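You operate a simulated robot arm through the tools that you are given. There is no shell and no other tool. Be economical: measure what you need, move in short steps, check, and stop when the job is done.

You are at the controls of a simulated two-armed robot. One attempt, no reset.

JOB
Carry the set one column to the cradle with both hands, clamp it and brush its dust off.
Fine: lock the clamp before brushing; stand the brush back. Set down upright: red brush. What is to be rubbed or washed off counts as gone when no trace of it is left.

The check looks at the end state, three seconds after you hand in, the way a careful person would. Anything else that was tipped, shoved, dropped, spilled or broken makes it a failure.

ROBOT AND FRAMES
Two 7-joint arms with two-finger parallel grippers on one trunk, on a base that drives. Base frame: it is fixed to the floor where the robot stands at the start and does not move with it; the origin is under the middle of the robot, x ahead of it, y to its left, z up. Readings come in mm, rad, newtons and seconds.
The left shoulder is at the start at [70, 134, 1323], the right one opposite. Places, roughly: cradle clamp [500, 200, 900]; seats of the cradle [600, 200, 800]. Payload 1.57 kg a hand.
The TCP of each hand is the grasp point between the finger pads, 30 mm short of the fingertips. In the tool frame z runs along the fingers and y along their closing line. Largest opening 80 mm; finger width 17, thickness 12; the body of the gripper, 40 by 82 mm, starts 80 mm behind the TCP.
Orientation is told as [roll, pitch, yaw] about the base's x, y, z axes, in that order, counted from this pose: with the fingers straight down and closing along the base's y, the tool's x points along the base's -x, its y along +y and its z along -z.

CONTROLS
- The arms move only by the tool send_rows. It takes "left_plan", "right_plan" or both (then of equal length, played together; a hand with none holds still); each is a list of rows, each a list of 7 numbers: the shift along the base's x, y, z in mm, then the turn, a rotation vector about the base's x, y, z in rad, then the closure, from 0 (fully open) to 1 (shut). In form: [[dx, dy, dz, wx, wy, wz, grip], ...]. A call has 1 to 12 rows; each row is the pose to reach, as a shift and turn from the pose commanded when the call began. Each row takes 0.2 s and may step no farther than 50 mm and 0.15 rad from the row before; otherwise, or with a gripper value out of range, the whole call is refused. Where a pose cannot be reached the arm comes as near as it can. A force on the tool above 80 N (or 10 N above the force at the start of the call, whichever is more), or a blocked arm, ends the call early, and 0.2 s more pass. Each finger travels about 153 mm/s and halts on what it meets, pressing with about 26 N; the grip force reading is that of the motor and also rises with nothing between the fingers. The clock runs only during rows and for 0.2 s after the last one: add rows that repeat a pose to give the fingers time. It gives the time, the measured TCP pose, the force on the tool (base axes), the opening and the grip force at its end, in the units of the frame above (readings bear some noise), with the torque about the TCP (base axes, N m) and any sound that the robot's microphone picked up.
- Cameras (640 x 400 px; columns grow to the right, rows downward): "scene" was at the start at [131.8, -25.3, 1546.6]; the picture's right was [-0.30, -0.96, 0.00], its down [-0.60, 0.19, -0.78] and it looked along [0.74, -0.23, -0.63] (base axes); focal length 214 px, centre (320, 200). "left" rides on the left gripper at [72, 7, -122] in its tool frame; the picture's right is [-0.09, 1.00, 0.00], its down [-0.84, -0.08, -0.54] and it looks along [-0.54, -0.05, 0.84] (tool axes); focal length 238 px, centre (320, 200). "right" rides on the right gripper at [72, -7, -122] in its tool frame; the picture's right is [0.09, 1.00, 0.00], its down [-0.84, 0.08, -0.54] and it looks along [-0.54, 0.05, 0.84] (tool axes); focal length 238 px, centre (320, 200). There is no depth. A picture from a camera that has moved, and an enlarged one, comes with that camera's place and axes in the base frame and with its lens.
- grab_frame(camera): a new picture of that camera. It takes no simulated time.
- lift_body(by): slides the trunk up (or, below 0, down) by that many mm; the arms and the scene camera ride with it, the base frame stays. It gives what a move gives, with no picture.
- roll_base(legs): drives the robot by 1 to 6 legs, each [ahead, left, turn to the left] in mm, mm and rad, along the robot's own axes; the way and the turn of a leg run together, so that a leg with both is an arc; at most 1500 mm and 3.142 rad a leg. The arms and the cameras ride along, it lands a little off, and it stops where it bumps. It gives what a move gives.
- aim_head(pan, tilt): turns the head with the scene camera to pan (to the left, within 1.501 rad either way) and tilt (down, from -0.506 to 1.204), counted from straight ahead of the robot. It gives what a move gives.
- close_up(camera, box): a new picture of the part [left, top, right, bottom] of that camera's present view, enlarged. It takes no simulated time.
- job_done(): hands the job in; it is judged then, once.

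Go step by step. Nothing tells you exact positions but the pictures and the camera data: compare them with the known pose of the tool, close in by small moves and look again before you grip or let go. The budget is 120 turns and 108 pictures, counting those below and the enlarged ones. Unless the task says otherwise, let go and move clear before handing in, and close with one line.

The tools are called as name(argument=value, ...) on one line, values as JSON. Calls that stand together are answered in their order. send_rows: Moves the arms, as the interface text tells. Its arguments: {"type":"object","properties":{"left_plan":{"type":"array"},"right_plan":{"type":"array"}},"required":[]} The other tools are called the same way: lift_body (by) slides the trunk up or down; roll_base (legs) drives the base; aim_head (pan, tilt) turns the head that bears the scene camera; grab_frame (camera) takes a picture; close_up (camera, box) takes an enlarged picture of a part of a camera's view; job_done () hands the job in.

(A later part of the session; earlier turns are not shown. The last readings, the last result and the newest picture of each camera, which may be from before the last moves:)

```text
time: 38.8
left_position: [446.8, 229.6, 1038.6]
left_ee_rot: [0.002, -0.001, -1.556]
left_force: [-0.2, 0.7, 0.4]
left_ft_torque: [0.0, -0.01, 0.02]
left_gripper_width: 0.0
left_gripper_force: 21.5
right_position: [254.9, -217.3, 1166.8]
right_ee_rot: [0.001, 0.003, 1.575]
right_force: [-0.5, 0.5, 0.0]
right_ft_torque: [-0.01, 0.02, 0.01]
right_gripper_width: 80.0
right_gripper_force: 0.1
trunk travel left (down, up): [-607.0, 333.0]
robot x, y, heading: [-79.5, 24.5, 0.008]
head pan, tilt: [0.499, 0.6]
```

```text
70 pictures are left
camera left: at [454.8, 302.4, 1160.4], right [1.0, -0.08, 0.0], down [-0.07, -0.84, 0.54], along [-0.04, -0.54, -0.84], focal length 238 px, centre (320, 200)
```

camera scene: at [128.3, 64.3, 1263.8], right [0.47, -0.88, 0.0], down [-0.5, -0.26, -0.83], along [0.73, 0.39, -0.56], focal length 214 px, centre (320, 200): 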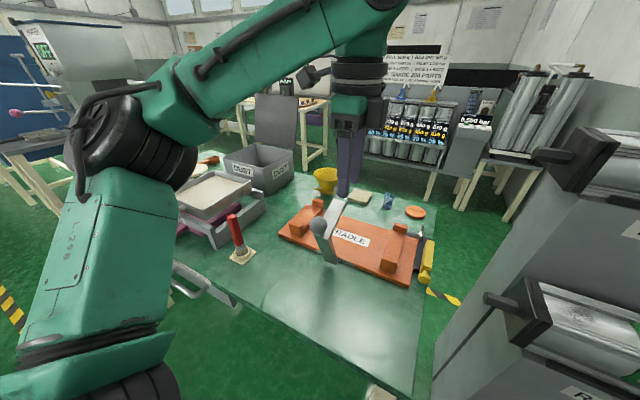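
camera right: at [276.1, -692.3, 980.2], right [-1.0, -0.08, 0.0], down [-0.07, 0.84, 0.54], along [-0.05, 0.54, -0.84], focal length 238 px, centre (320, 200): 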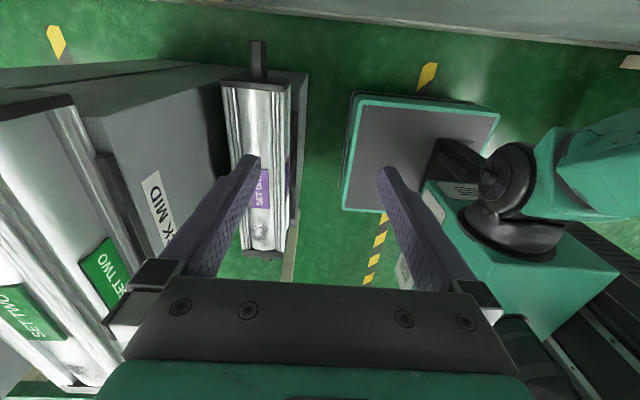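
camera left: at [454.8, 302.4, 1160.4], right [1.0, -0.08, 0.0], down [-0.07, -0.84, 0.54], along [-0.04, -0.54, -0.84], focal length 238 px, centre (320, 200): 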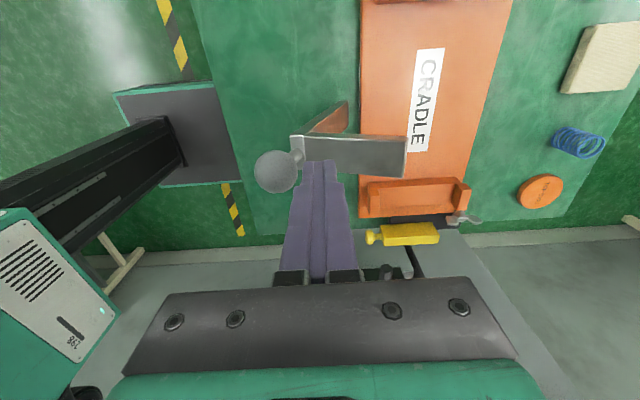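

send_rows(left_plan=[[4, -9, -20, 0, 0, 0, 1], [4, -9, -42, 0, 0, 0, 1], [-8, -9, -45, 0, 0, 0, 1], [-20, -9, -48, 0, 0, 0, 1], [-32, -9, -53, 0, 0, 0, 1], [-48, -9, -60, 0, 0, 0, 1], [-62, -9, -68, 0, 0, 0, 1], [-75, -9, -76, 0, 0, 0, 1], [-82, -9, -79, 0, 0, 0, 1]])

grab_frame(camera="scene")

grab_frame(camera="left")

```text
time: 40.8
left_position: [367.1, 220.2, 960.4]
left_ee_rot: [0.0, -0.003, -1.557]
left_force: [-0.1, 0.1, 0.0]
left_ft_torque: [-0.01, 0.01, 0.03]
left_gripper_width: 0.4
left_gripper_force: 21.2
right_position: [256.6, -216.9, 1166.4]
right_ee_rot: [0.0, 0.0, 1.573]
right_force: [0.7, 0.1, 0.3]
right_ft_torque: [0.0, -0.02, -0.01]
right_gripper_width: 79.8
right_gripper_force: 0.1
trunk travel left (down, up): [-607.0, 333.0]
robot x, y, heading: [-81.4, 23.3, 0.006]
head pan, tilt: [0.499, 0.6]
```

```text
69 pictures are left
camera scene: at [46.0, 67.7, 1263.7], right [0.48, -0.88, 0.0], down [-0.49, -0.27, -0.82], along [0.72, 0.4, -0.57], focal length 214 px, centre (320, 200)
```

scene: 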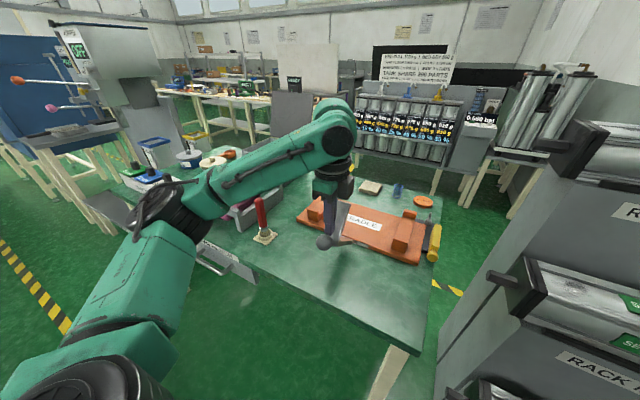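

```text
68 pictures are left
camera left: at [373.1, 292.6, 1082.2], right [1.0, -0.08, 0.0], down [-0.07, -0.84, 0.54], along [-0.04, -0.54, -0.84], focal length 238 px, centre (320, 200)
```

left: 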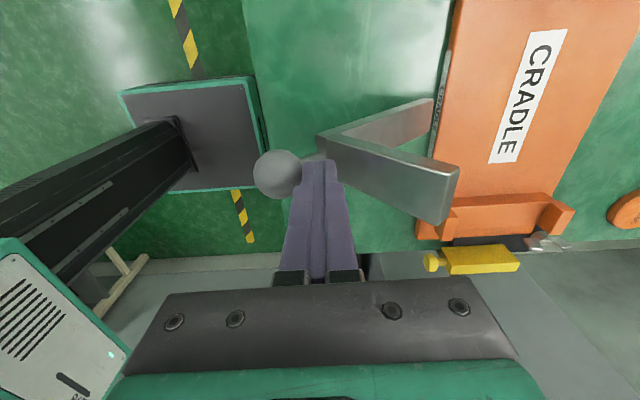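

The clamp is open about 45° and stays. I'll lift away, set both hands to the spacing for the stubs, and drive to the rack.

send_rows(left_plan=[[5, 0, 40, 0, 0, 0, 1], [5, 0, 80, 0, 0, 0, 1], [0, 0, 120, 0, 0, 0, 1], [-14, -5, 150, 0, 0, 0, 0.5], [-28, -10, 150, 0, 0, 0, 0], [-28, -10, 150, 0, 0, 0.0, 0]], right_plan=[[15, -7, 0, 0, 0, 0, 0], [30, -14, 0, 0, 0, 0, 0], [45, -21, -15, 0, 0, 0, 0], [60, -28, -30, 0, 0, 0, 0], [75, -35, -45, 0, 0, 0, 0], [82, -42, -56, 0, 0, 0, 0]])

roll_base(legs=[[0, -410, -0.005]])

aim_head(pan=0.0, tilt=0.9)

lift_body(by=-350)

grab_frame(camera="scene")

grab_frame(camera="left")

grab_frame(camera="right")

```text
time: 42.2
left_position: [339.9, 209.7, 1110.5]
left_ee_rot: [-0.001, -0.001, -1.556]
left_force: [0.4, 0.5, -0.4]
left_ft_torque: [-0.02, 0.01, 0.02]
left_gripper_width: 79.7
left_gripper_force: 0.0
right_position: [337.4, -259.0, 1111.0]
right_ee_rot: [0.001, 0.0, 1.574]
right_force: [0.8, 0.7, 0.4]
right_ft_torque: [0.02, 0.01, 0.02]
right_gripper_width: 80.0
right_gripper_force: 0.1
trunk travel left (down, up): [-607.0, 333.0]
robot x, y, heading: [-82.5, 28.0, 0.009]
head pan, tilt: [0.499, 0.6]
```

```text
time: 44.9
left_position: [338.6, -188.9, 1109.4]
left_ee_rot: [0.0, -0.014, -1.565]
left_force: [-0.2, -0.2, 0.4]
left_ft_torque: [-0.01, -0.04, -0.04]
left_gripper_width: 80.1
left_gripper_force: 0.0
right_position: [333.5, -655.3, 1115.0]
right_ee_rot: [0.001, 0.021, 1.569]
right_force: [-0.7, -0.7, -0.8]
right_ft_torque: [-0.01, -0.01, 0.0]
right_gripper_width: 80.0
right_gripper_force: 0.0
trunk travel left (down, up): [-607.0, 333.0]
robot x, y, heading: [-81.7, -383.0, -0.002]
head pan, tilt: [0.499, 0.6]
stopped in leg 1: the robot was blocked; the commanded pose is now the measured one
```

```text
time: 45.8
left_position: [340.0, -188.9, 1107.4]
left_ee_rot: [0.001, -0.016, -1.564]
left_force: [0.4, 0.3, -0.7]
left_ft_torque: [-0.06, -0.02, -0.01]
left_gripper_width: 80.1
left_gripper_force: 0.0
right_position: [333.6, -655.4, 1115.8]
right_ee_rot: [0.0, 0.017, 1.569]
right_force: [0.7, -0.1, -0.3]
right_ft_torque: [-0.03, -0.04, -0.01]
right_gripper_width: 79.9
right_gripper_force: 0.0
trunk travel left (down, up): [-607.0, 333.0]
robot x, y, heading: [-82.4, -384.7, -0.004]
head pan, tilt: [0.0, 0.901]
```

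```text
time: 49.3
left_position: [338.2, -190.2, 757.0]
left_ee_rot: [0.001, -0.022, -1.565]
left_force: [0.0, -0.2, -0.5]
left_ft_torque: [0.01, -0.01, 0.0]
left_gripper_width: 80.0
left_gripper_force: 0.1
right_position: [334.4, -656.1, 767.1]
right_ee_rot: [-0.001, 0.028, 1.569]
right_force: [0.0, -0.2, -0.1]
right_ft_torque: [-0.02, 0.01, 0.01]
right_gripper_width: 79.8
right_gripper_force: 0.1
trunk travel left (down, up): [-257.0, 683.0]
robot x, y, heading: [-82.9, -384.6, -0.001]
head pan, tilt: [0.0, 0.901]
```

```text
67 pictures are left
camera scene: at [42.5, -369.2, 888.7], right [0.0, -1.0, 0.02], down [-0.78, -0.01, -0.62], along [0.62, -0.02, -0.78], focal length 214 px, centre (320, 200)
```

scene: 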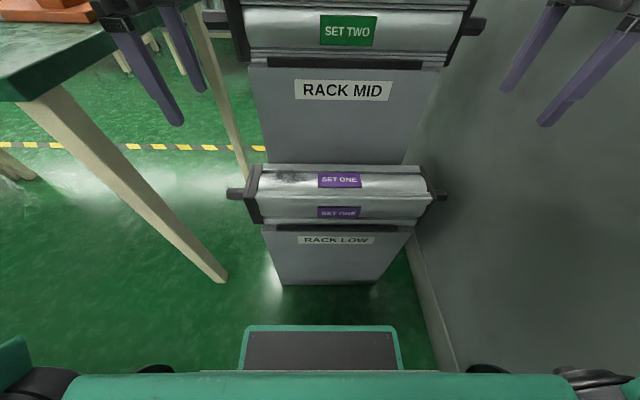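

```text
66 pictures are left
camera left: at [345.2, -114.9, 877.9], right [1.0, -0.09, 0.0], down [-0.07, -0.83, 0.56], along [-0.04, -0.56, -0.83], focal length 238 px, centre (320, 200)
```

left: 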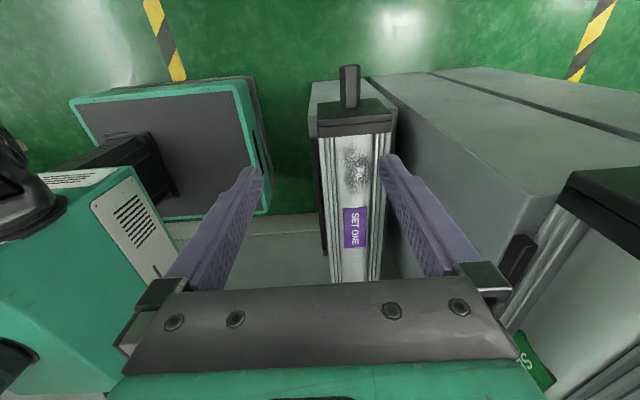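

```text
65 pictures are left
camera right: at [339.1, -724.4, 891.6], right [-1.0, -0.09, 0.0], down [-0.08, 0.85, 0.52], along [-0.05, 0.52, -0.86], focal length 238 px, centre (320, 200)
```

right: 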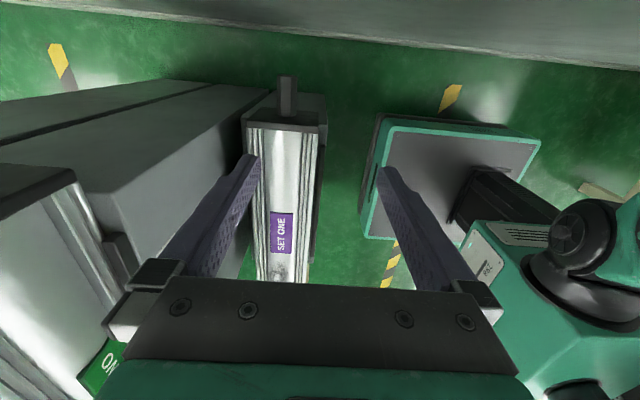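

Both stubs measured: left mid about [386, -180, 480], right mid about [386, -670, 480]. The base is leaning on the wall slightly, so I ease it left, place hands over the stubs and lower.

roll_base(legs=[[0, 20, 0]])

send_rows(left_plan=[[16, 0, 0, 0, 0, 0, 0], [32, 0, 0, 0, 0, 0, 0], [47, 0, 0, 0, 0, 0, 0]], right_plan=[[16, -11, 0, 0, 0, 0, 0], [32, -22, 0, 0, 0, 0, 0], [51, -33, 0, 0, 0, 0, 0]])

lift_body(by=-190)

grab_frame(camera="left")

grab_frame(camera="right")

grab_frame(camera="scene")

```text
time: 50.0
left_position: [339.1, -184.7, 760.7]
left_ee_rot: [-0.002, -0.002, -1.565]
left_force: [-0.3, 0.0, 0.2]
left_ft_torque: [-0.01, 0.0, 0.01]
left_gripper_width: 80.1
left_gripper_force: 0.0
right_position: [334.7, -652.3, 760.6]
right_ee_rot: [0.001, 0.002, 1.566]
right_force: [0.3, 0.4, 0.2]
right_ft_torque: [-0.01, -0.01, -0.03]
right_gripper_width: 79.8
right_gripper_force: 0.0
trunk travel left (down, up): [-257.0, 683.0]
robot x, y, heading: [-82.3, -366.6, -0.005]
head pan, tilt: [0.0, 0.901]
```

```text
time: 50.9
left_position: [387.2, -184.6, 761.2]
left_ee_rot: [0.001, 0.0, -1.563]
left_force: [0.3, 0.2, -0.7]
left_ft_torque: [0.01, 0.0, 0.04]
left_gripper_width: 80.0
left_gripper_force: 0.0
right_position: [386.4, -684.8, 760.3]
right_ee_rot: [0.003, 0.002, 1.565]
right_force: [-0.4, 0.0, 0.4]
right_ft_torque: [-0.02, 0.02, 0.02]
right_gripper_width: 79.9
right_gripper_force: 0.1
trunk travel left (down, up): [-257.0, 683.0]
robot x, y, heading: [-82.9, -367.8, -0.003]
head pan, tilt: [0.0, 0.901]
```

```text
time: 52.9
left_position: [386.1, -185.2, 572.1]
left_ee_rot: [0.0, -0.002, -1.565]
left_force: [0.6, -0.3, 0.5]
left_ft_torque: [-0.01, 0.03, 0.02]
left_gripper_width: 80.0
left_gripper_force: 0.2
right_position: [385.1, -684.1, 569.3]
right_ee_rot: [0.001, 0.002, 1.566]
right_force: [0.0, 0.4, -0.5]
right_ft_torque: [-0.02, 0.0, -0.01]
right_gripper_width: 79.9
right_gripper_force: 0.0
trunk travel left (down, up): [-67.0, 873.0]
robot x, y, heading: [-80.4, -371.7, -0.002]
head pan, tilt: [0.0, 0.901]
```

```text
64 pictures are left
camera left: at [393.6, -112.3, 693.4], right [1.0, -0.09, 0.0], down [-0.07, -0.84, 0.54], along [-0.05, -0.54, -0.84], focal length 238 px, centre (320, 200)
```

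left: 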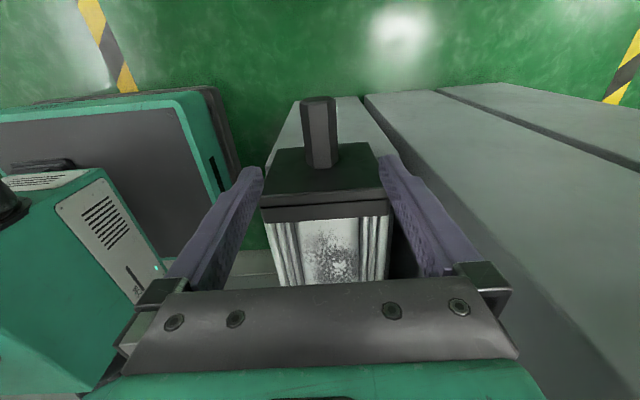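

```text
63 pictures are left
camera right: at [391.7, -755.5, 692.5], right [-1.0, -0.09, 0.0], down [-0.07, 0.84, 0.54], along [-0.05, 0.54, -0.84], focal length 238 px, centre (320, 200)
```

right: 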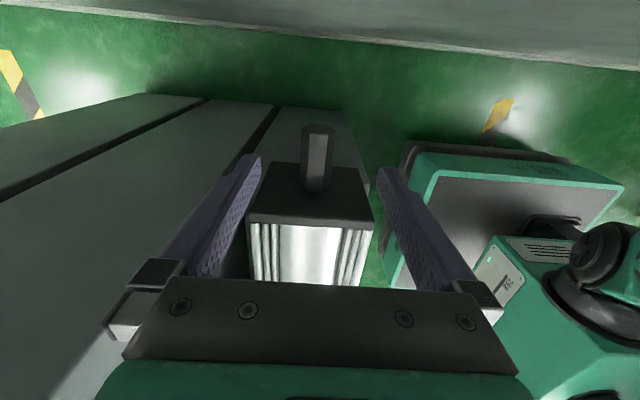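

```text
62 pictures are left
camera scene: at [43.8, -366.2, 698.9], right [0.0, -1.0, 0.0], down [-0.78, 0.0, -0.62], along [0.62, 0.0, -0.78], focal length 214 px, centre (320, 200)
```

scene: 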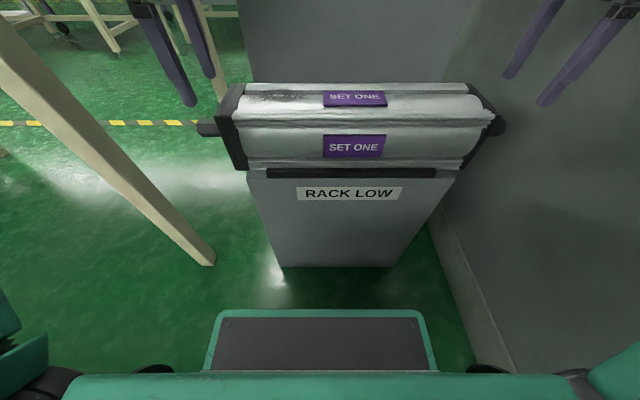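

send_rows(left_plan=[[0, 3, 0, 0, 0, 0, 0], [0, 6, 0, 0, 0, 0, 0]], right_plan=[[0, 7, 0, 0, 0, 0, 0], [0, 15, 0, 0, 0, 0, 0]])

lift_body(by=-60)

send_rows(left_plan=[[0, 0, -12, 0, 0, 0, 0], [0, 0, -22, 0, 0, 0, 0], [0, 0, -32, 0, 0, 0, 0]], right_plan=[[0, 0, -10, 0, 0, 0, 0], [0, 0, -20, 0, 0, 0, 0], [0, 0, -29, 0, 0, 0, 0]])

grab_frame(camera="left")

grab_frame(camera="right")

```text
time: 53.5
left_position: [386.8, -178.3, 570.9]
left_ee_rot: [0.0, -0.001, -1.565]
left_force: [-0.6, -0.5, -0.4]
left_ft_torque: [0.03, 0.01, 0.0]
left_gripper_width: 80.2
left_gripper_force: 0.0
right_position: [385.6, -668.7, 570.6]
right_ee_rot: [0.003, 0.001, 1.565]
right_force: [0.0, 1.1, -0.1]
right_ft_torque: [0.01, -0.01, -0.01]
right_gripper_width: 79.9
right_gripper_force: 0.0
trunk travel left (down, up): [-67.0, 873.0]
robot x, y, heading: [-82.3, -367.0, -0.002]
head pan, tilt: [0.0, 0.901]
```

```text
time: 54.5
left_position: [386.5, -178.6, 510.7]
left_ee_rot: [0.0, -0.001, -1.564]
left_force: [0.2, -0.4, -0.3]
left_ft_torque: [-0.02, 0.0, -0.01]
left_gripper_width: 80.2
left_gripper_force: 0.1
right_position: [387.0, -669.9, 510.9]
right_ee_rot: [0.001, 0.001, 1.566]
right_force: [0.1, -0.1, 0.3]
right_ft_torque: [0.02, 0.01, 0.04]
right_gripper_width: 79.9
right_gripper_force: 0.1
trunk travel left (down, up): [-7.0, 933.0]
robot x, y, heading: [-77.0, -364.2, -0.001]
head pan, tilt: [0.0, 0.901]
```

```text
time: 55.3
left_position: [386.3, -179.8, 479.6]
left_ee_rot: [0.0, -0.002, -1.565]
left_force: [0.7, 0.2, -0.4]
left_ft_torque: [0.0, 0.04, -0.02]
left_gripper_width: 80.0
left_gripper_force: 0.0
right_position: [384.0, -669.7, 482.7]
right_ee_rot: [0.001, 0.002, 1.567]
right_force: [-0.7, 0.3, 0.7]
right_ft_torque: [-0.03, 0.02, 0.03]
right_gripper_width: 80.2
right_gripper_force: 0.0
trunk travel left (down, up): [-7.0, 933.0]
robot x, y, heading: [-80.9, -369.4, -0.002]
head pan, tilt: [0.0, 0.901]
```

```text
61 pictures are left
camera left: at [393.5, -106.6, 601.9], right [1.0, -0.09, 0.0], down [-0.07, -0.84, 0.54], along [-0.05, -0.54, -0.84], focal length 238 px, centre (320, 200)
```

left: 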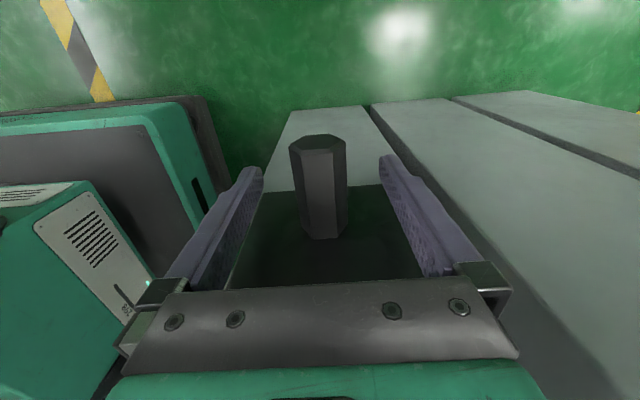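

```text
60 pictures are left
camera right: at [391.6, -740.8, 603.7], right [-1.0, -0.09, 0.0], down [-0.07, 0.84, 0.54], along [-0.05, 0.54, -0.84], focal length 238 px, centre (320, 200)
```

right: 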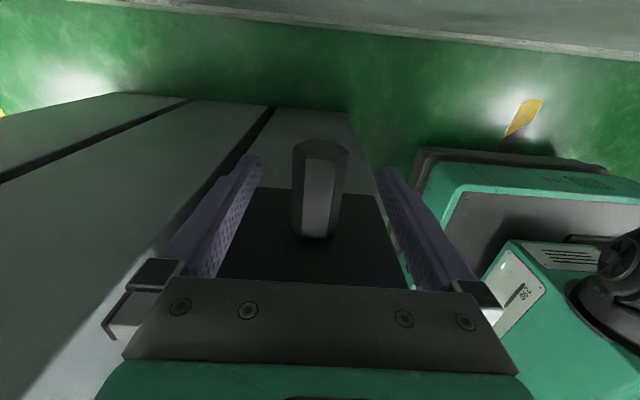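

Both stubs sit between the fingers; closing both and lifting a little.

send_rows(left_plan=[[0, 0, 0, 0, 0, 0, 1], [0, 0, 0, 0, 0, 0, 1], [0, 0, 0, 0, 0, 0, 1], [0, 0, 0, 0, 0, 0, 1]], right_plan=[[0, 0, 0, 0, 0, 0, 1], [0, 0, 0, 0, 0, 0, 1], [0, 0, 0, 0, 0, 0, 1], [0, 0, 0, 0, 0, 0, 1]])

lift_body(by=60)

grab_frame(camera="scene")

grab_frame(camera="left")

```text
time: 56.3
left_position: [386.3, -178.5, 479.9]
left_ee_rot: [0.001, -0.001, -1.564]
left_force: [0.4, 0.9, 0.5]
left_ft_torque: [-0.34, -0.03, -0.51]
left_gripper_width: 27.7
left_gripper_force: 26.3
right_position: [385.1, -669.6, 481.4]
right_ee_rot: [0.001, 0.001, 1.565]
right_force: [4.5, -2.2, 0.5]
right_ft_torque: [0.31, -0.23, 0.2]
right_gripper_width: 27.6
right_gripper_force: 25.7
trunk travel left (down, up): [-7.0, 933.0]
robot x, y, heading: [-81.9, -362.0, 0.001]
head pan, tilt: [0.0, 0.901]
```

```text
time: 57.3
left_position: [388.3, -178.9, 538.7]
left_ee_rot: [-0.002, -0.001, -1.564]
left_force: [-1.1, 1.1, -7.9]
left_ft_torque: [-0.01, -0.02, -0.46]
left_gripper_width: 27.5
left_gripper_force: 25.9
right_position: [387.4, -668.9, 540.1]
right_ee_rot: [0.006, 0.003, 1.565]
right_force: [0.0, -0.8, -8.2]
right_ft_torque: [0.22, 0.02, 0.16]
right_gripper_width: 27.4
right_gripper_force: 25.5
trunk travel left (down, up): [-67.0, 873.0]
robot x, y, heading: [-81.8, -367.0, -0.003]
head pan, tilt: [0.0, 0.901]
```

```text
59 pictures are left
camera scene: at [45.3, -366.3, 698.5], right [0.0, -1.0, 0.0], down [-0.79, 0.0, -0.62], along [0.62, 0.0, -0.79], focal length 214 px, centre (320, 200)
```

scene: 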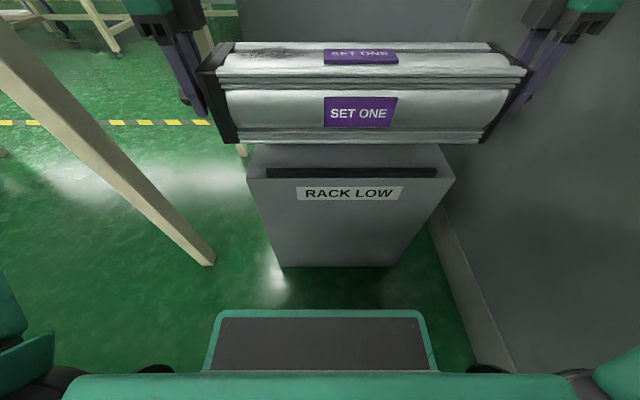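

```text
58 pictures are left
camera left: at [394.9, -106.7, 660.7], right [1.0, -0.09, 0.0], down [-0.07, -0.84, 0.54], along [-0.05, -0.54, -0.84], focal length 238 px, centre (320, 200)
```

left: 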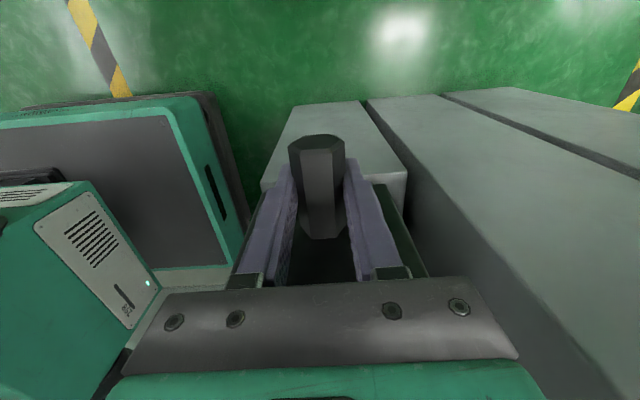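

Column is held evenly (about 8 N each). Backing off the rack, lifting, then moving to the table.

roll_base(legs=[[-80, 0, 0]])

lift_body(by=580)

roll_base(legs=[[0, 580, 0.002]])

send_rows(left_plan=[[0, 10, 0, 0, 0, 0, 1], [0, 20, 0, 0, 0, 0, 1], [0, 30, 0, 0, 0, 0, 1], [0, 40, 0, 0, 0, 0, 1], [0, 50, 0, 0, 0, 0, 1], [0, 57, 0, 0, 0, 0, 1]], right_plan=[[0, 10, 0, 0, 0, 0, 1], [0, 20, 0, 0, 0, 0, 1], [0, 30, 0, 0, 0, 0, 1], [0, 40, 0, 0, 0, 0, 1], [0, 50, 0, 0, 0, 0, 1], [0, 57, 0, 0, 0, 0, 1]])

grab_frame(camera="scene")

```text
time: 58.4
left_position: [310.1, -178.6, 539.9]
left_ee_rot: [-0.002, -0.001, -1.565]
left_force: [-0.6, 1.2, -8.9]
left_ft_torque: [0.29, 0.0, -0.41]
left_gripper_width: 27.6
left_gripper_force: 25.9
right_position: [307.6, -669.6, 541.7]
right_ee_rot: [0.003, 0.002, 1.565]
right_force: [0.9, -1.2, -6.9]
right_ft_torque: [-0.02, 0.0, 0.19]
right_gripper_width: 27.7
right_gripper_force: 26.1
trunk travel left (down, up): [-67.0, 873.0]
robot x, y, heading: [-158.0, -363.6, -0.003]
head pan, tilt: [0.0, 0.901]
```

```text
refused: 580 is not a number from -400 to 400
```

```text
time: 59.7
left_position: [307.5, -106.1, 536.6]
left_ee_rot: [-0.009, 0.011, -1.59]
left_force: [-3.6, -9.3, -2.5]
left_ft_torque: [2.49, -0.94, 0.95]
left_gripper_width: 27.8
left_gripper_force: 25.6
right_position: [306.2, -588.4, 538.6]
right_ee_rot: [0.011, 0.005, 1.558]
right_force: [-2.0, -4.0, -7.7]
right_ft_torque: [0.06, 0.1, 0.43]
right_gripper_width: 27.5
right_gripper_force: 25.9
trunk travel left (down, up): [-67.0, 873.0]
robot x, y, heading: [-158.7, -279.8, -0.016]
head pan, tilt: [0.0, 0.901]
stopped in leg 1: the force on the tool passed its limit at 119 N (the readings are from after the stop); the commanded pose is now the measured one
```

```text
time: 60.3
left_position: [304.0, -105.7, 535.9]
left_ee_rot: [-0.011, 0.019, -1.614]
left_force: [-9.3, -22.5, -1.3]
left_ft_torque: [5.44, -1.72, 1.01]
left_gripper_width: 28.2
left_gripper_force: 25.9
right_position: [302.6, -580.9, 539.0]
right_ee_rot: [0.009, 0.008, 1.551]
right_force: [-1.9, -8.5, -8.0]
right_ft_torque: [-0.7, 0.06, 0.48]
right_gripper_width: 27.9
right_gripper_force: 26.1
trunk travel left (down, up): [-67.0, 873.0]
robot x, y, heading: [-161.1, -278.7, -0.016]
head pan, tilt: [0.0, 0.901]
stopped in row 2 (left hand): the force on the tool passed its limit at 92 N (the readings are from after the stop); the commanded pose is now the measured one
```

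```text
57 pictures are left
camera scene: at [-35.2, -284.6, 699.3], right [-0.01, -1.0, -0.01], down [-0.78, 0.01, -0.62], along [0.62, 0.0, -0.78], focal length 214 px, centre (320, 200)
```

scene: 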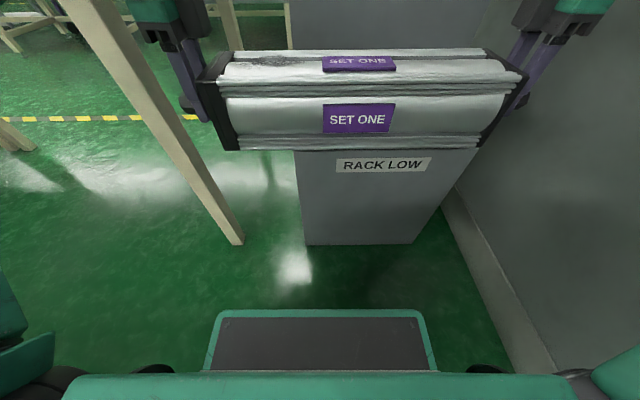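

The lift was refused and the strafe put the left hand against the table leg. I back away to the right, then check.

roll_base(legs=[[0, -50, 0.01]])

grab_frame(camera="left")

grab_frame(camera="scene")

grab_frame(camera="right")

```text
time: 61.2
left_position: [302.3, -145.1, 531.7]
left_ee_rot: [-0.015, 0.006, -1.596]
left_force: [3.2, -3.2, -7.6]
left_ft_torque: [-0.59, -0.11, 0.56]
left_gripper_width: 28.3
left_gripper_force: 25.8
right_position: [308.6, -620.2, 540.0]
right_ee_rot: [0.009, 0.006, 1.566]
right_force: [-2.1, 3.8, -7.4]
right_ft_torque: [0.74, 0.11, 0.43]
right_gripper_width: 27.8
right_gripper_force: 26.0
trunk travel left (down, up): [-67.0, 873.0]
robot x, y, heading: [-160.3, -329.8, 0.006]
head pan, tilt: [0.0, 0.901]
```

```text
56 pictures are left
camera left: at [314.3, -74.0, 655.5], right [0.99, -0.12, -0.02], down [-0.09, -0.84, 0.54], along [-0.08, -0.53, -0.84], focal length 238 px, centre (320, 200)
```

left: 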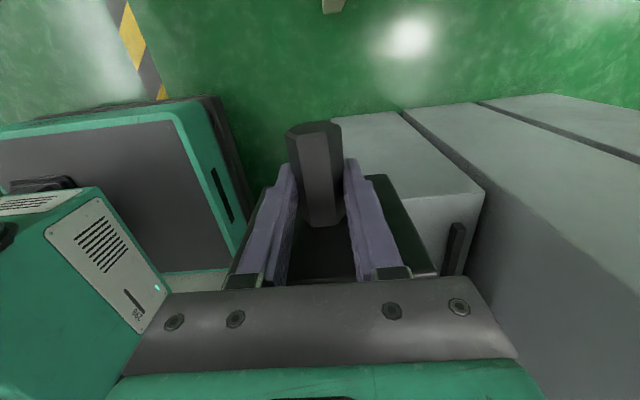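

```text
55 pictures are left
camera scene: at [-33.5, -330.1, 698.5], right [0.0, -1.0, 0.0], down [-0.79, 0.0, -0.62], along [0.62, 0.0, -0.79], focal length 214 px, centre (320, 200)
```

scene: 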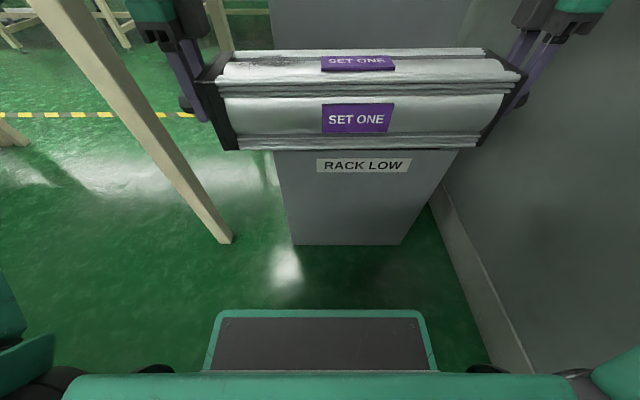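

```text
54 pictures are left
camera right: at [315.3, -691.1, 662.3], right [-1.0, -0.09, 0.01], down [-0.07, 0.84, 0.54], along [-0.05, 0.53, -0.84], focal length 238 px, centre (320, 200)
```

right: 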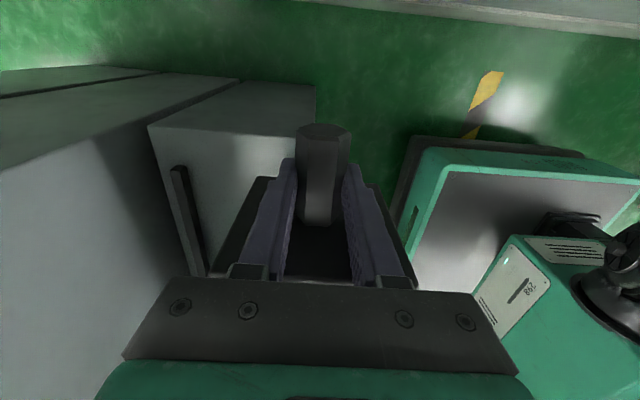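

The column is still well held. Lifting in two steps, then strafe to the table at height.

lift_body(by=400)

lift_body(by=190)

grab_frame(camera="scene")

```text
time: 65.0
left_position: [304.6, -145.5, 932.4]
left_ee_rot: [-0.015, 0.007, -1.594]
left_force: [1.8, 0.2, -9.5]
left_ft_torque: [-0.03, -0.07, 0.48]
left_gripper_width: 28.2
left_gripper_force: 25.6
right_position: [310.1, -621.2, 939.7]
right_ee_rot: [0.008, 0.007, 1.567]
right_force: [-2.9, -0.3, -8.3]
right_ft_torque: [0.11, 0.1, 0.47]
right_gripper_width: 27.8
right_gripper_force: 26.4
trunk travel left (down, up): [-467.0, 473.0]
robot x, y, heading: [-159.4, -329.6, -0.0]
head pan, tilt: [0.0, 0.901]
```

```text
time: 67.1
left_position: [304.9, -146.4, 1123.1]
left_ee_rot: [-0.015, 0.007, -1.595]
left_force: [1.0, 1.3, -8.4]
left_ft_torque: [-0.03, -0.09, 0.44]
left_gripper_width: 27.9
left_gripper_force: 25.7
right_position: [310.5, -621.1, 1130.2]
right_ee_rot: [0.008, 0.009, 1.564]
right_force: [-1.7, -0.5, -8.9]
right_ft_torque: [0.05, 0.08, 0.45]
right_gripper_width: 27.5
right_gripper_force: 25.6
trunk travel left (down, up): [-657.0, 283.0]
robot x, y, heading: [-161.3, -331.4, 0.003]
head pan, tilt: [0.0, 0.901]
```

```text
53 pictures are left
camera scene: at [-32.0, -330.1, 1288.5], right [0.0, -1.0, 0.0], down [-0.79, 0.0, -0.62], along [0.62, 0.0, -0.79], focal length 214 px, centre (320, 200)
```

scene: 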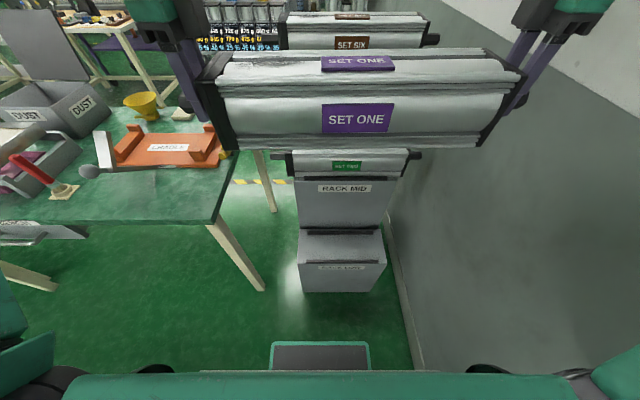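

roll_base(legs=[[0, 546, 0]])

send_rows(left_plan=[[5, 10, 2, 0, 0, 0, 1], [10, 20, 4, 0, 0, 0, 1], [15, 30, 6, 0, 0, 0, 1], [20, 40, 7, 0, 0, 0, 1], [25, 50, 7, 0, 0, 0, 1], [30, 53, 7, 0, 0, 0, 1]], right_plan=[[5, 10, 0, 0, 0, 0, 1], [10, 20, 0, 0, 0, 0, 1], [15, 30, 0, 0, 0, 0, 1], [20, 40, 0, 0, 0, 0, 1], [25, 50, 0, 0, 0, 0, 1], [30, 53, 0, 0, 0, 0, 1]])

grab_frame(camera="scene")

```text
time: 70.3
left_position: [309.8, 398.6, 1123.5]
left_ee_rot: [-0.017, 0.009, -1.605]
left_force: [1.5, 0.4, -8.0]
left_ft_torque: [0.0, -0.1, 0.54]
left_gripper_width: 28.1
left_gripper_force: 26.3
right_position: [310.8, -76.3, 1129.9]
right_ee_rot: [0.008, 0.008, 1.553]
right_force: [-2.5, -1.1, -9.2]
right_ft_torque: [0.0, 0.1, 0.52]
right_gripper_width: 27.8
right_gripper_force: 25.9
trunk travel left (down, up): [-657.0, 283.0]
robot x, y, heading: [-155.2, 219.8, -0.017]
head pan, tilt: [0.0, 0.901]
```

```text
time: 71.7
left_position: [340.8, 452.8, 1130.1]
left_ee_rot: [-0.016, 0.006, -1.605]
left_force: [2.5, -3.4, -8.3]
left_ft_torque: [-0.15, -0.13, 0.5]
left_gripper_width: 28.3
left_gripper_force: 25.5
right_position: [340.6, -22.8, 1130.0]
right_ee_rot: [0.01, 0.009, 1.553]
right_force: [-2.2, 4.6, -8.4]
right_ft_torque: [0.22, 0.08, 0.48]
right_gripper_width: 27.5
right_gripper_force: 25.4
trunk travel left (down, up): [-657.0, 283.0]
robot x, y, heading: [-157.8, 217.5, -0.003]
head pan, tilt: [0.0, 0.901]
```

```text
52 pictures are left
camera scene: at [-27.9, 218.3, 1288.4], right [-0.01, -1.0, 0.0], down [-0.79, 0.01, -0.62], along [0.62, -0.01, -0.79], focal length 214 px, centre (320, 200)
```

scene: 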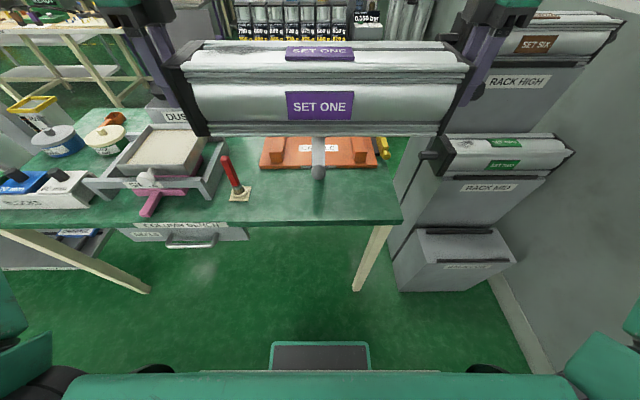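

close_up(camera="scene", box=[240, 120, 400, 220])

```text
4.00 times, centred on (320, 170) of scene
camera zoom: at [-27.9, 218.3, 1288.4], right [-0.01, -1.0, 0.0], down [-0.79, 0.01, -0.62], along [0.62, -0.01, -0.79], focal length 858 px, centre (320, 320)
```

zoom: 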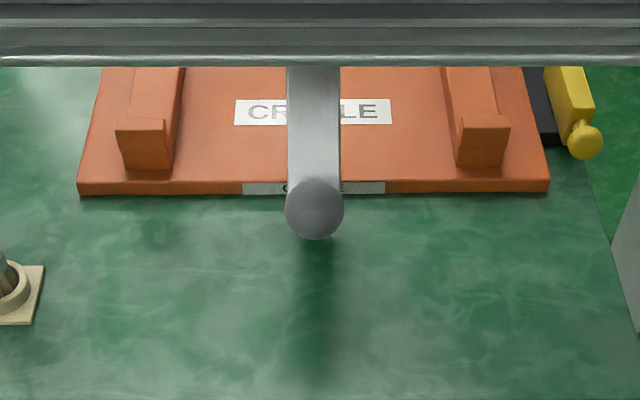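

Cradle pocket measured: centre about x 595, y 217, aligned with y; plate top z≈800, lugs to ≈842. Driving forward with the column high.

roll_base(legs=[[200, 0, 0.003]])

send_rows(left_plan=[[10, 0, 0, 0, 0, 0, 1], [20, 0, 0, 0, 0, 0, 1], [30, 0, 0, 0, 0, 0, 1], [40, 0, 0, 0, 0, 0, 1]], right_plan=[[10, 0, 0, 0, 0, 0, 1], [20, 0, 0, 0, 0, 0, 1], [30, 0, 0, 0, 0, 0, 1], [40, 0, 0, 0, 0, 0, 1]])

grab_frame(camera="left")

grab_frame(camera="right")

grab_frame(camera="scene")

```text
time: 73.3
left_position: [537.9, 450.9, 1131.6]
left_ee_rot: [-0.013, 0.006, -1.605]
left_force: [2.4, -0.8, -6.0]
left_ft_torque: [-0.52, -0.1, 0.49]
left_gripper_width: 27.9
left_gripper_force: 25.7
right_position: [536.2, -25.8, 1130.9]
right_ee_rot: [0.008, 0.007, 1.556]
right_force: [-2.1, 0.6, -10.0]
right_ft_torque: [-0.59, 0.09, 0.44]
right_gripper_width: 27.7
right_gripper_force: 26.4
trunk travel left (down, up): [-657.0, 283.0]
robot x, y, heading: [40.9, 221.7, -0.01]
head pan, tilt: [0.0, 0.901]
```

```text
time: 74.3
left_position: [578.5, 448.9, 1130.3]
left_ee_rot: [-0.016, 0.004, -1.611]
left_force: [-1.1, -15.2, -8.5]
left_ft_torque: [-0.25, -0.09, -0.11]
left_gripper_width: 27.2
left_gripper_force: 26.1
right_position: [559.9, -30.7, 1119.2]
right_ee_rot: [0.01, 0.005, 1.557]
right_force: [1.8, 14.0, -8.2]
right_ft_torque: [0.14, 0.09, -0.43]
right_gripper_width: 28.2
right_gripper_force: 25.7
right hand out of reach, approached as far as the arm can: row 2, 3, 4
trunk travel left (down, up): [-657.0, 283.0]
robot x, y, heading: [37.9, 217.9, -0.013]
head pan, tilt: [0.0, 0.901]
```

```text
50 pictures are left
camera left: at [591.9, 520.5, 1252.9], right [0.99, -0.13, -0.02], down [-0.1, -0.84, 0.54], along [-0.08, -0.53, -0.84], focal length 238 px, centre (320, 200)
```

left: 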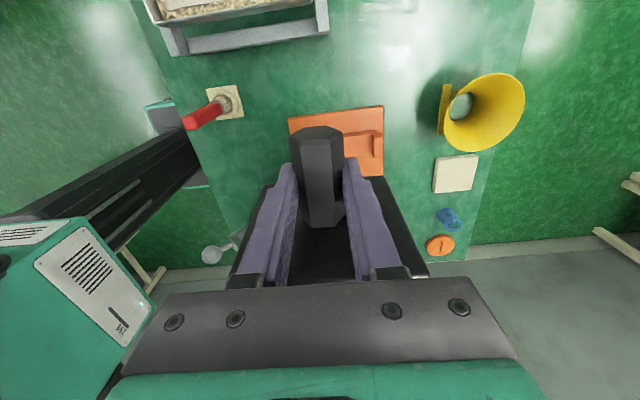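

```text
49 pictures are left
camera right: at [565.9, -102.1, 1241.3], right [-1.0, -0.08, 0.01], down [-0.06, 0.84, 0.54], along [-0.05, 0.53, -0.84], focal length 238 px, centre (320, 200)
```

right: 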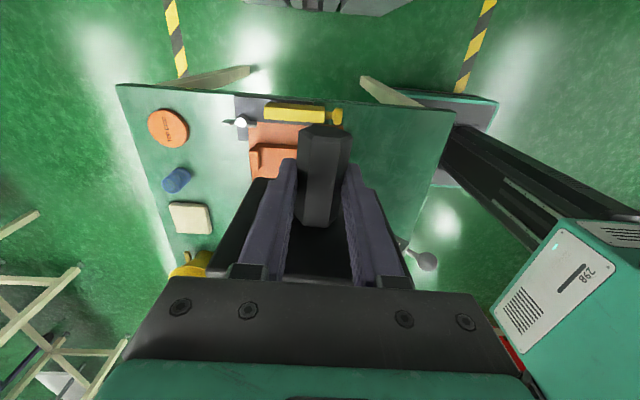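

```text
48 pictures are left
camera scene: at [171.1, 215.6, 1288.4], right [-0.01, -1.0, 0.0], down [-0.79, 0.01, -0.62], along [0.62, -0.01, -0.79], focal length 214 px, centre (320, 200)
```

scene: 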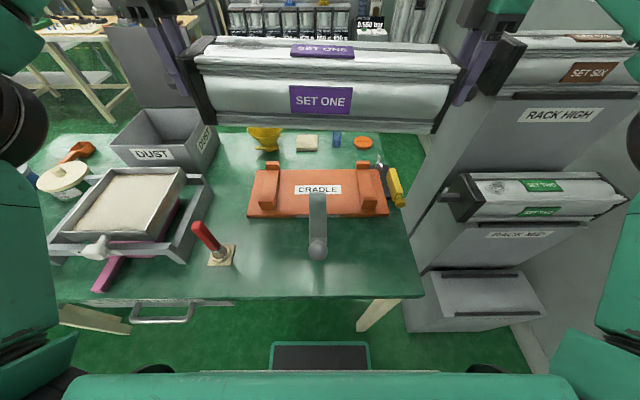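

Right hand hit its reach limit while high; lowering brings it back within reach. I level and lower both together to just above the lugs.

send_rows(left_plan=[[-10, -1, -6, 0, 0, 0, 1], [-19, -2, -11, 0, 0, 0, 1], [-19, -2, -31, 0, 0, 0, 1], [-19, -2, -51, 0, 0, 0, 1], [-19, -2, -71, 0, 0, 0, 1], [-19, -2, -91, 0, 0, 0, 1], [-19, -2, -111, 0, 0, 0, 1], [-19, -2, -131, 0, 0, 0, 1]], right_plan=[[0, 0, 0, 0, 0, 0, 1], [0, 2, 0, 0, 0, 0, 1], [0, 2, -20, 0, 0, 0, 1], [0, 2, -40, 0, 0, 0, 1], [0, 2, -60, 0, 0, 0, 1], [0, 2, -80, 0, 0, 0, 1], [0, 2, -100, 0, 0, 0, 1], [0, 2, -120, 0, 0, 0, 1]])

```text
time: 76.1
left_position: [561.5, 449.4, 999.7]
left_ee_rot: [-0.015, 0.007, -1.604]
left_force: [1.5, 14.2, -8.2]
left_ft_torque: [0.35, -0.06, 0.46]
left_gripper_width: 27.8
left_gripper_force: 26.1
right_position: [559.2, -28.3, 997.0]
right_ee_rot: [0.011, 0.011, 1.552]
right_force: [-1.4, -14.1, -8.8]
right_ft_torque: [-0.13, 0.07, 0.42]
right_gripper_width: 27.8
right_gripper_force: 25.5
trunk travel left (down, up): [-657.0, 283.0]
robot x, y, heading: [41.1, 218.7, -0.014]
head pan, tilt: [0.0, 0.901]
```

send_rows(left_plan=[[8, 3, -15, 0, 0, 0, 1], [16, 5, -30, 0, 0, 0, 1], [24, 7, -45, 0, 0, 0, 1], [32, 7, -60, 0, 0, 0, 1], [34, 7, -76, 0, 0, 0, 1], [34, 7, -76, 0, 0, 0, 1]], right_plan=[[8, 1, -15, 0, 0, 0, 1], [16, 3, -30, 0, 0, 0, 1], [24, 5, -45, 0, 0, 0, 1], [32, 5, -60, 0, 0, 0, 1], [36, 5, -74, 0, 0, 0, 1], [36, 5, -74, 0, 0, 0, 1]])

grab_frame(camera="scene")

grab_frame(camera="left")

grab_frame(camera="right")

```text
time: 77.5
left_position: [593.4, 454.4, 924.9]
left_ee_rot: [-0.014, 0.005, -1.608]
left_force: [1.7, -0.1, -6.5]
left_ft_torque: [-0.39, -0.11, 0.51]
left_gripper_width: 28.0
left_gripper_force: 25.9
right_position: [593.4, -23.5, 926.3]
right_ee_rot: [0.008, 0.007, 1.555]
right_force: [-2.0, 0.1, -9.8]
right_ft_torque: [-0.32, 0.11, 0.44]
right_gripper_width: 27.6
right_gripper_force: 25.2
trunk travel left (down, up): [-657.0, 283.0]
robot x, y, heading: [40.8, 218.6, -0.012]
head pan, tilt: [0.0, 0.901]
```

```text
47 pictures are left
camera scene: at [169.5, 216.5, 1288.6], right [-0.01, -1.0, 0.0], down [-0.79, 0.01, -0.62], along [0.62, -0.01, -0.79], focal length 214 px, centre (320, 200)
```

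scene: 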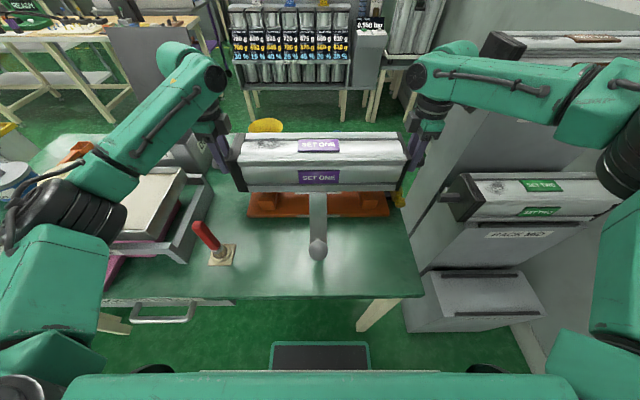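

```text
46 pictures are left
camera left: at [605.1, 525.8, 1046.3], right [0.99, -0.13, -0.01], down [-0.1, -0.84, 0.54], along [-0.08, -0.53, -0.84], focal length 238 px, centre (320, 200)
```

left: 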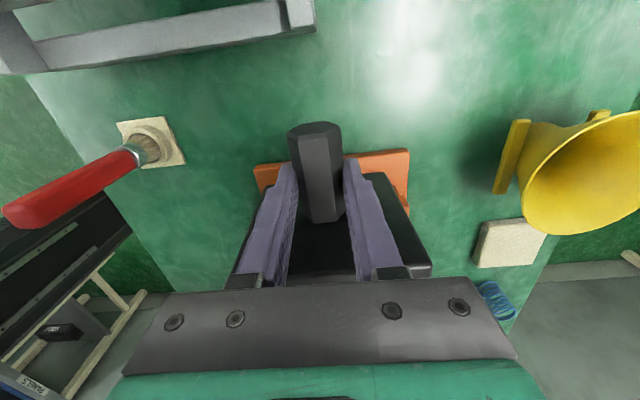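

```text
45 pictures are left
camera right: at [599.9, -94.0, 1047.2], right [-1.0, -0.08, 0.01], down [-0.06, 0.84, 0.54], along [-0.05, 0.53, -0.84], focal length 238 px, centre (320, 200)
```

right: 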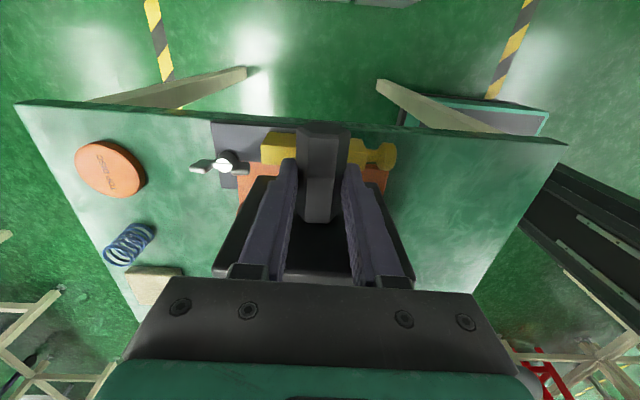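

Column is just above the cradle. The yellow item under the right stub may be in the way of the right fingers, so I check its height and the clearance.

close_up(camera="scene", box=[360, 130, 460, 230])

close_up(camera="right", box=[200, 100, 420, 240])

close_up(camera="scene", box=[220, 120, 420, 230])

```text
4.00 times, centred on (410, 180) of scene
camera zoom: at [169.5, 216.5, 1288.6], right [-0.01, -1.0, 0.0], down [-0.79, 0.01, -0.62], along [0.62, -0.01, -0.79], focal length 858 px, centre (-40, 280)
```

zoom: 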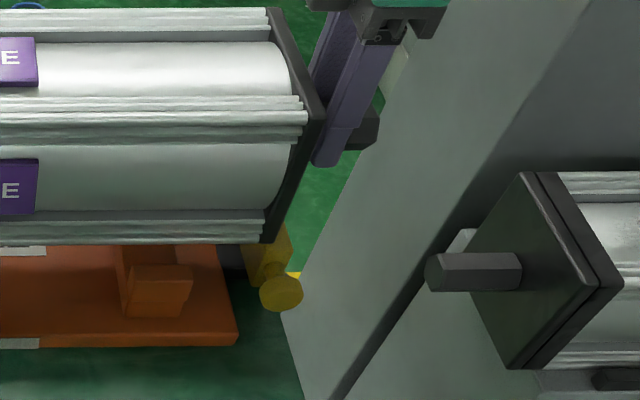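

```text
2.86 times, centred on (310, 170) of right
camera zoom: at [599.9, -94.0, 1047.2], right [-1.0, -0.08, 0.01], down [-0.06, 0.84, 0.54], along [-0.05, 0.53, -0.84], focal length 681 px, centre (349, 286)
```

zoom: 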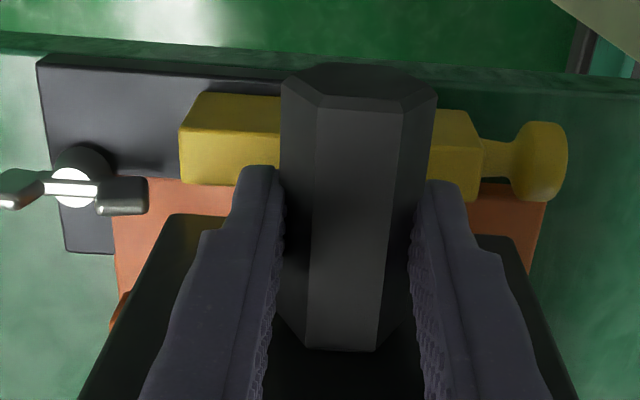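

```text
3.20 times, centred on (320, 175) of scene
camera zoom: at [169.5, 216.5, 1288.6], right [-0.01, -1.0, 0.0], down [-0.79, 0.01, -0.62], along [0.62, -0.01, -0.79], focal length 686 px, centre (320, 280)
```

zoom: 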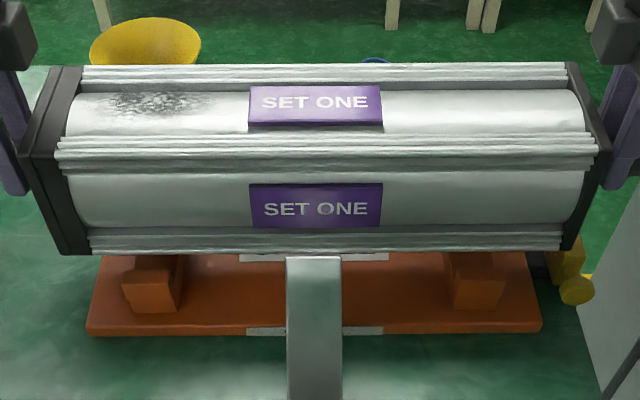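

Yellow item's top is near z 838, fingertips should end around 847, so it should just clear. Lowering slowly with force checks.

send_rows(left_plan=[[0, 0, -10, 0, 0, 0, 1], [0, 0, -20, 0, 0, 0, 1], [0, 0, -30, 0, 0, 0, 1], [0, 0, -36, 0, 0, 0, 1], [0, 0, -36, 0, 0, 0, 1]], right_plan=[[0, 0, -10, 0, 0, 0, 1], [0, 0, -20, 0, 0, 0, 1], [0, 0, -30, 0, 0, 0, 1], [0, 0, -37, 0, 0, 0, 1], [0, 0, -37, 0, 0, 0, 1]])

close_up(camera="scene", box=[220, 120, 420, 230])

close_up(camera="right", box=[200, 100, 420, 240])

```text
time: 78.7
left_position: [591.2, 454.3, 890.8]
left_ee_rot: [-0.009, 0.006, -1.606]
left_force: [6.0, -3.7, 4.3]
left_ft_torque: [0.5, -0.25, 0.53]
left_gripper_width: 27.9
left_gripper_force: 26.1
right_position: [594.2, -23.7, 891.3]
right_ee_rot: [0.002, 0.009, 1.555]
right_force: [2.8, 1.7, 11.4]
right_ft_torque: [0.2, -0.03, 0.52]
right_gripper_width: 27.7
right_gripper_force: 26.1
trunk travel left (down, up): [-657.0, 283.0]
robot x, y, heading: [40.2, 217.1, -0.013]
head pan, tilt: [0.0, 0.901]
```

```text
3.20 times, centred on (320, 175) of scene
camera zoom: at [166.6, 216.4, 1289.4], right [-0.01, -1.0, 0.0], down [-0.78, 0.01, -0.62], along [0.62, -0.01, -0.78], focal length 686 px, centre (320, 280)
```

zoom: 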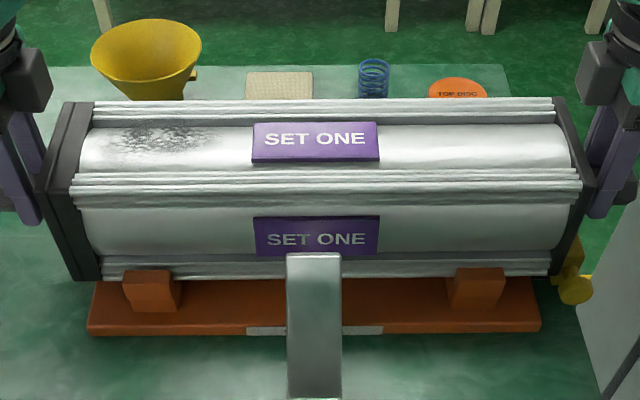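

```text
2.86 times, centred on (310, 170) of right
camera zoom: at [599.1, -93.9, 1013.4], right [-1.0, -0.08, 0.0], down [-0.06, 0.84, 0.54], along [-0.04, 0.53, -0.84], focal length 681 px, centre (349, 286)
```

zoom: 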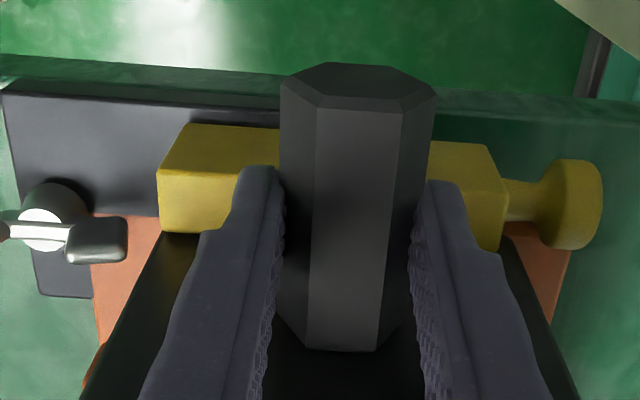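

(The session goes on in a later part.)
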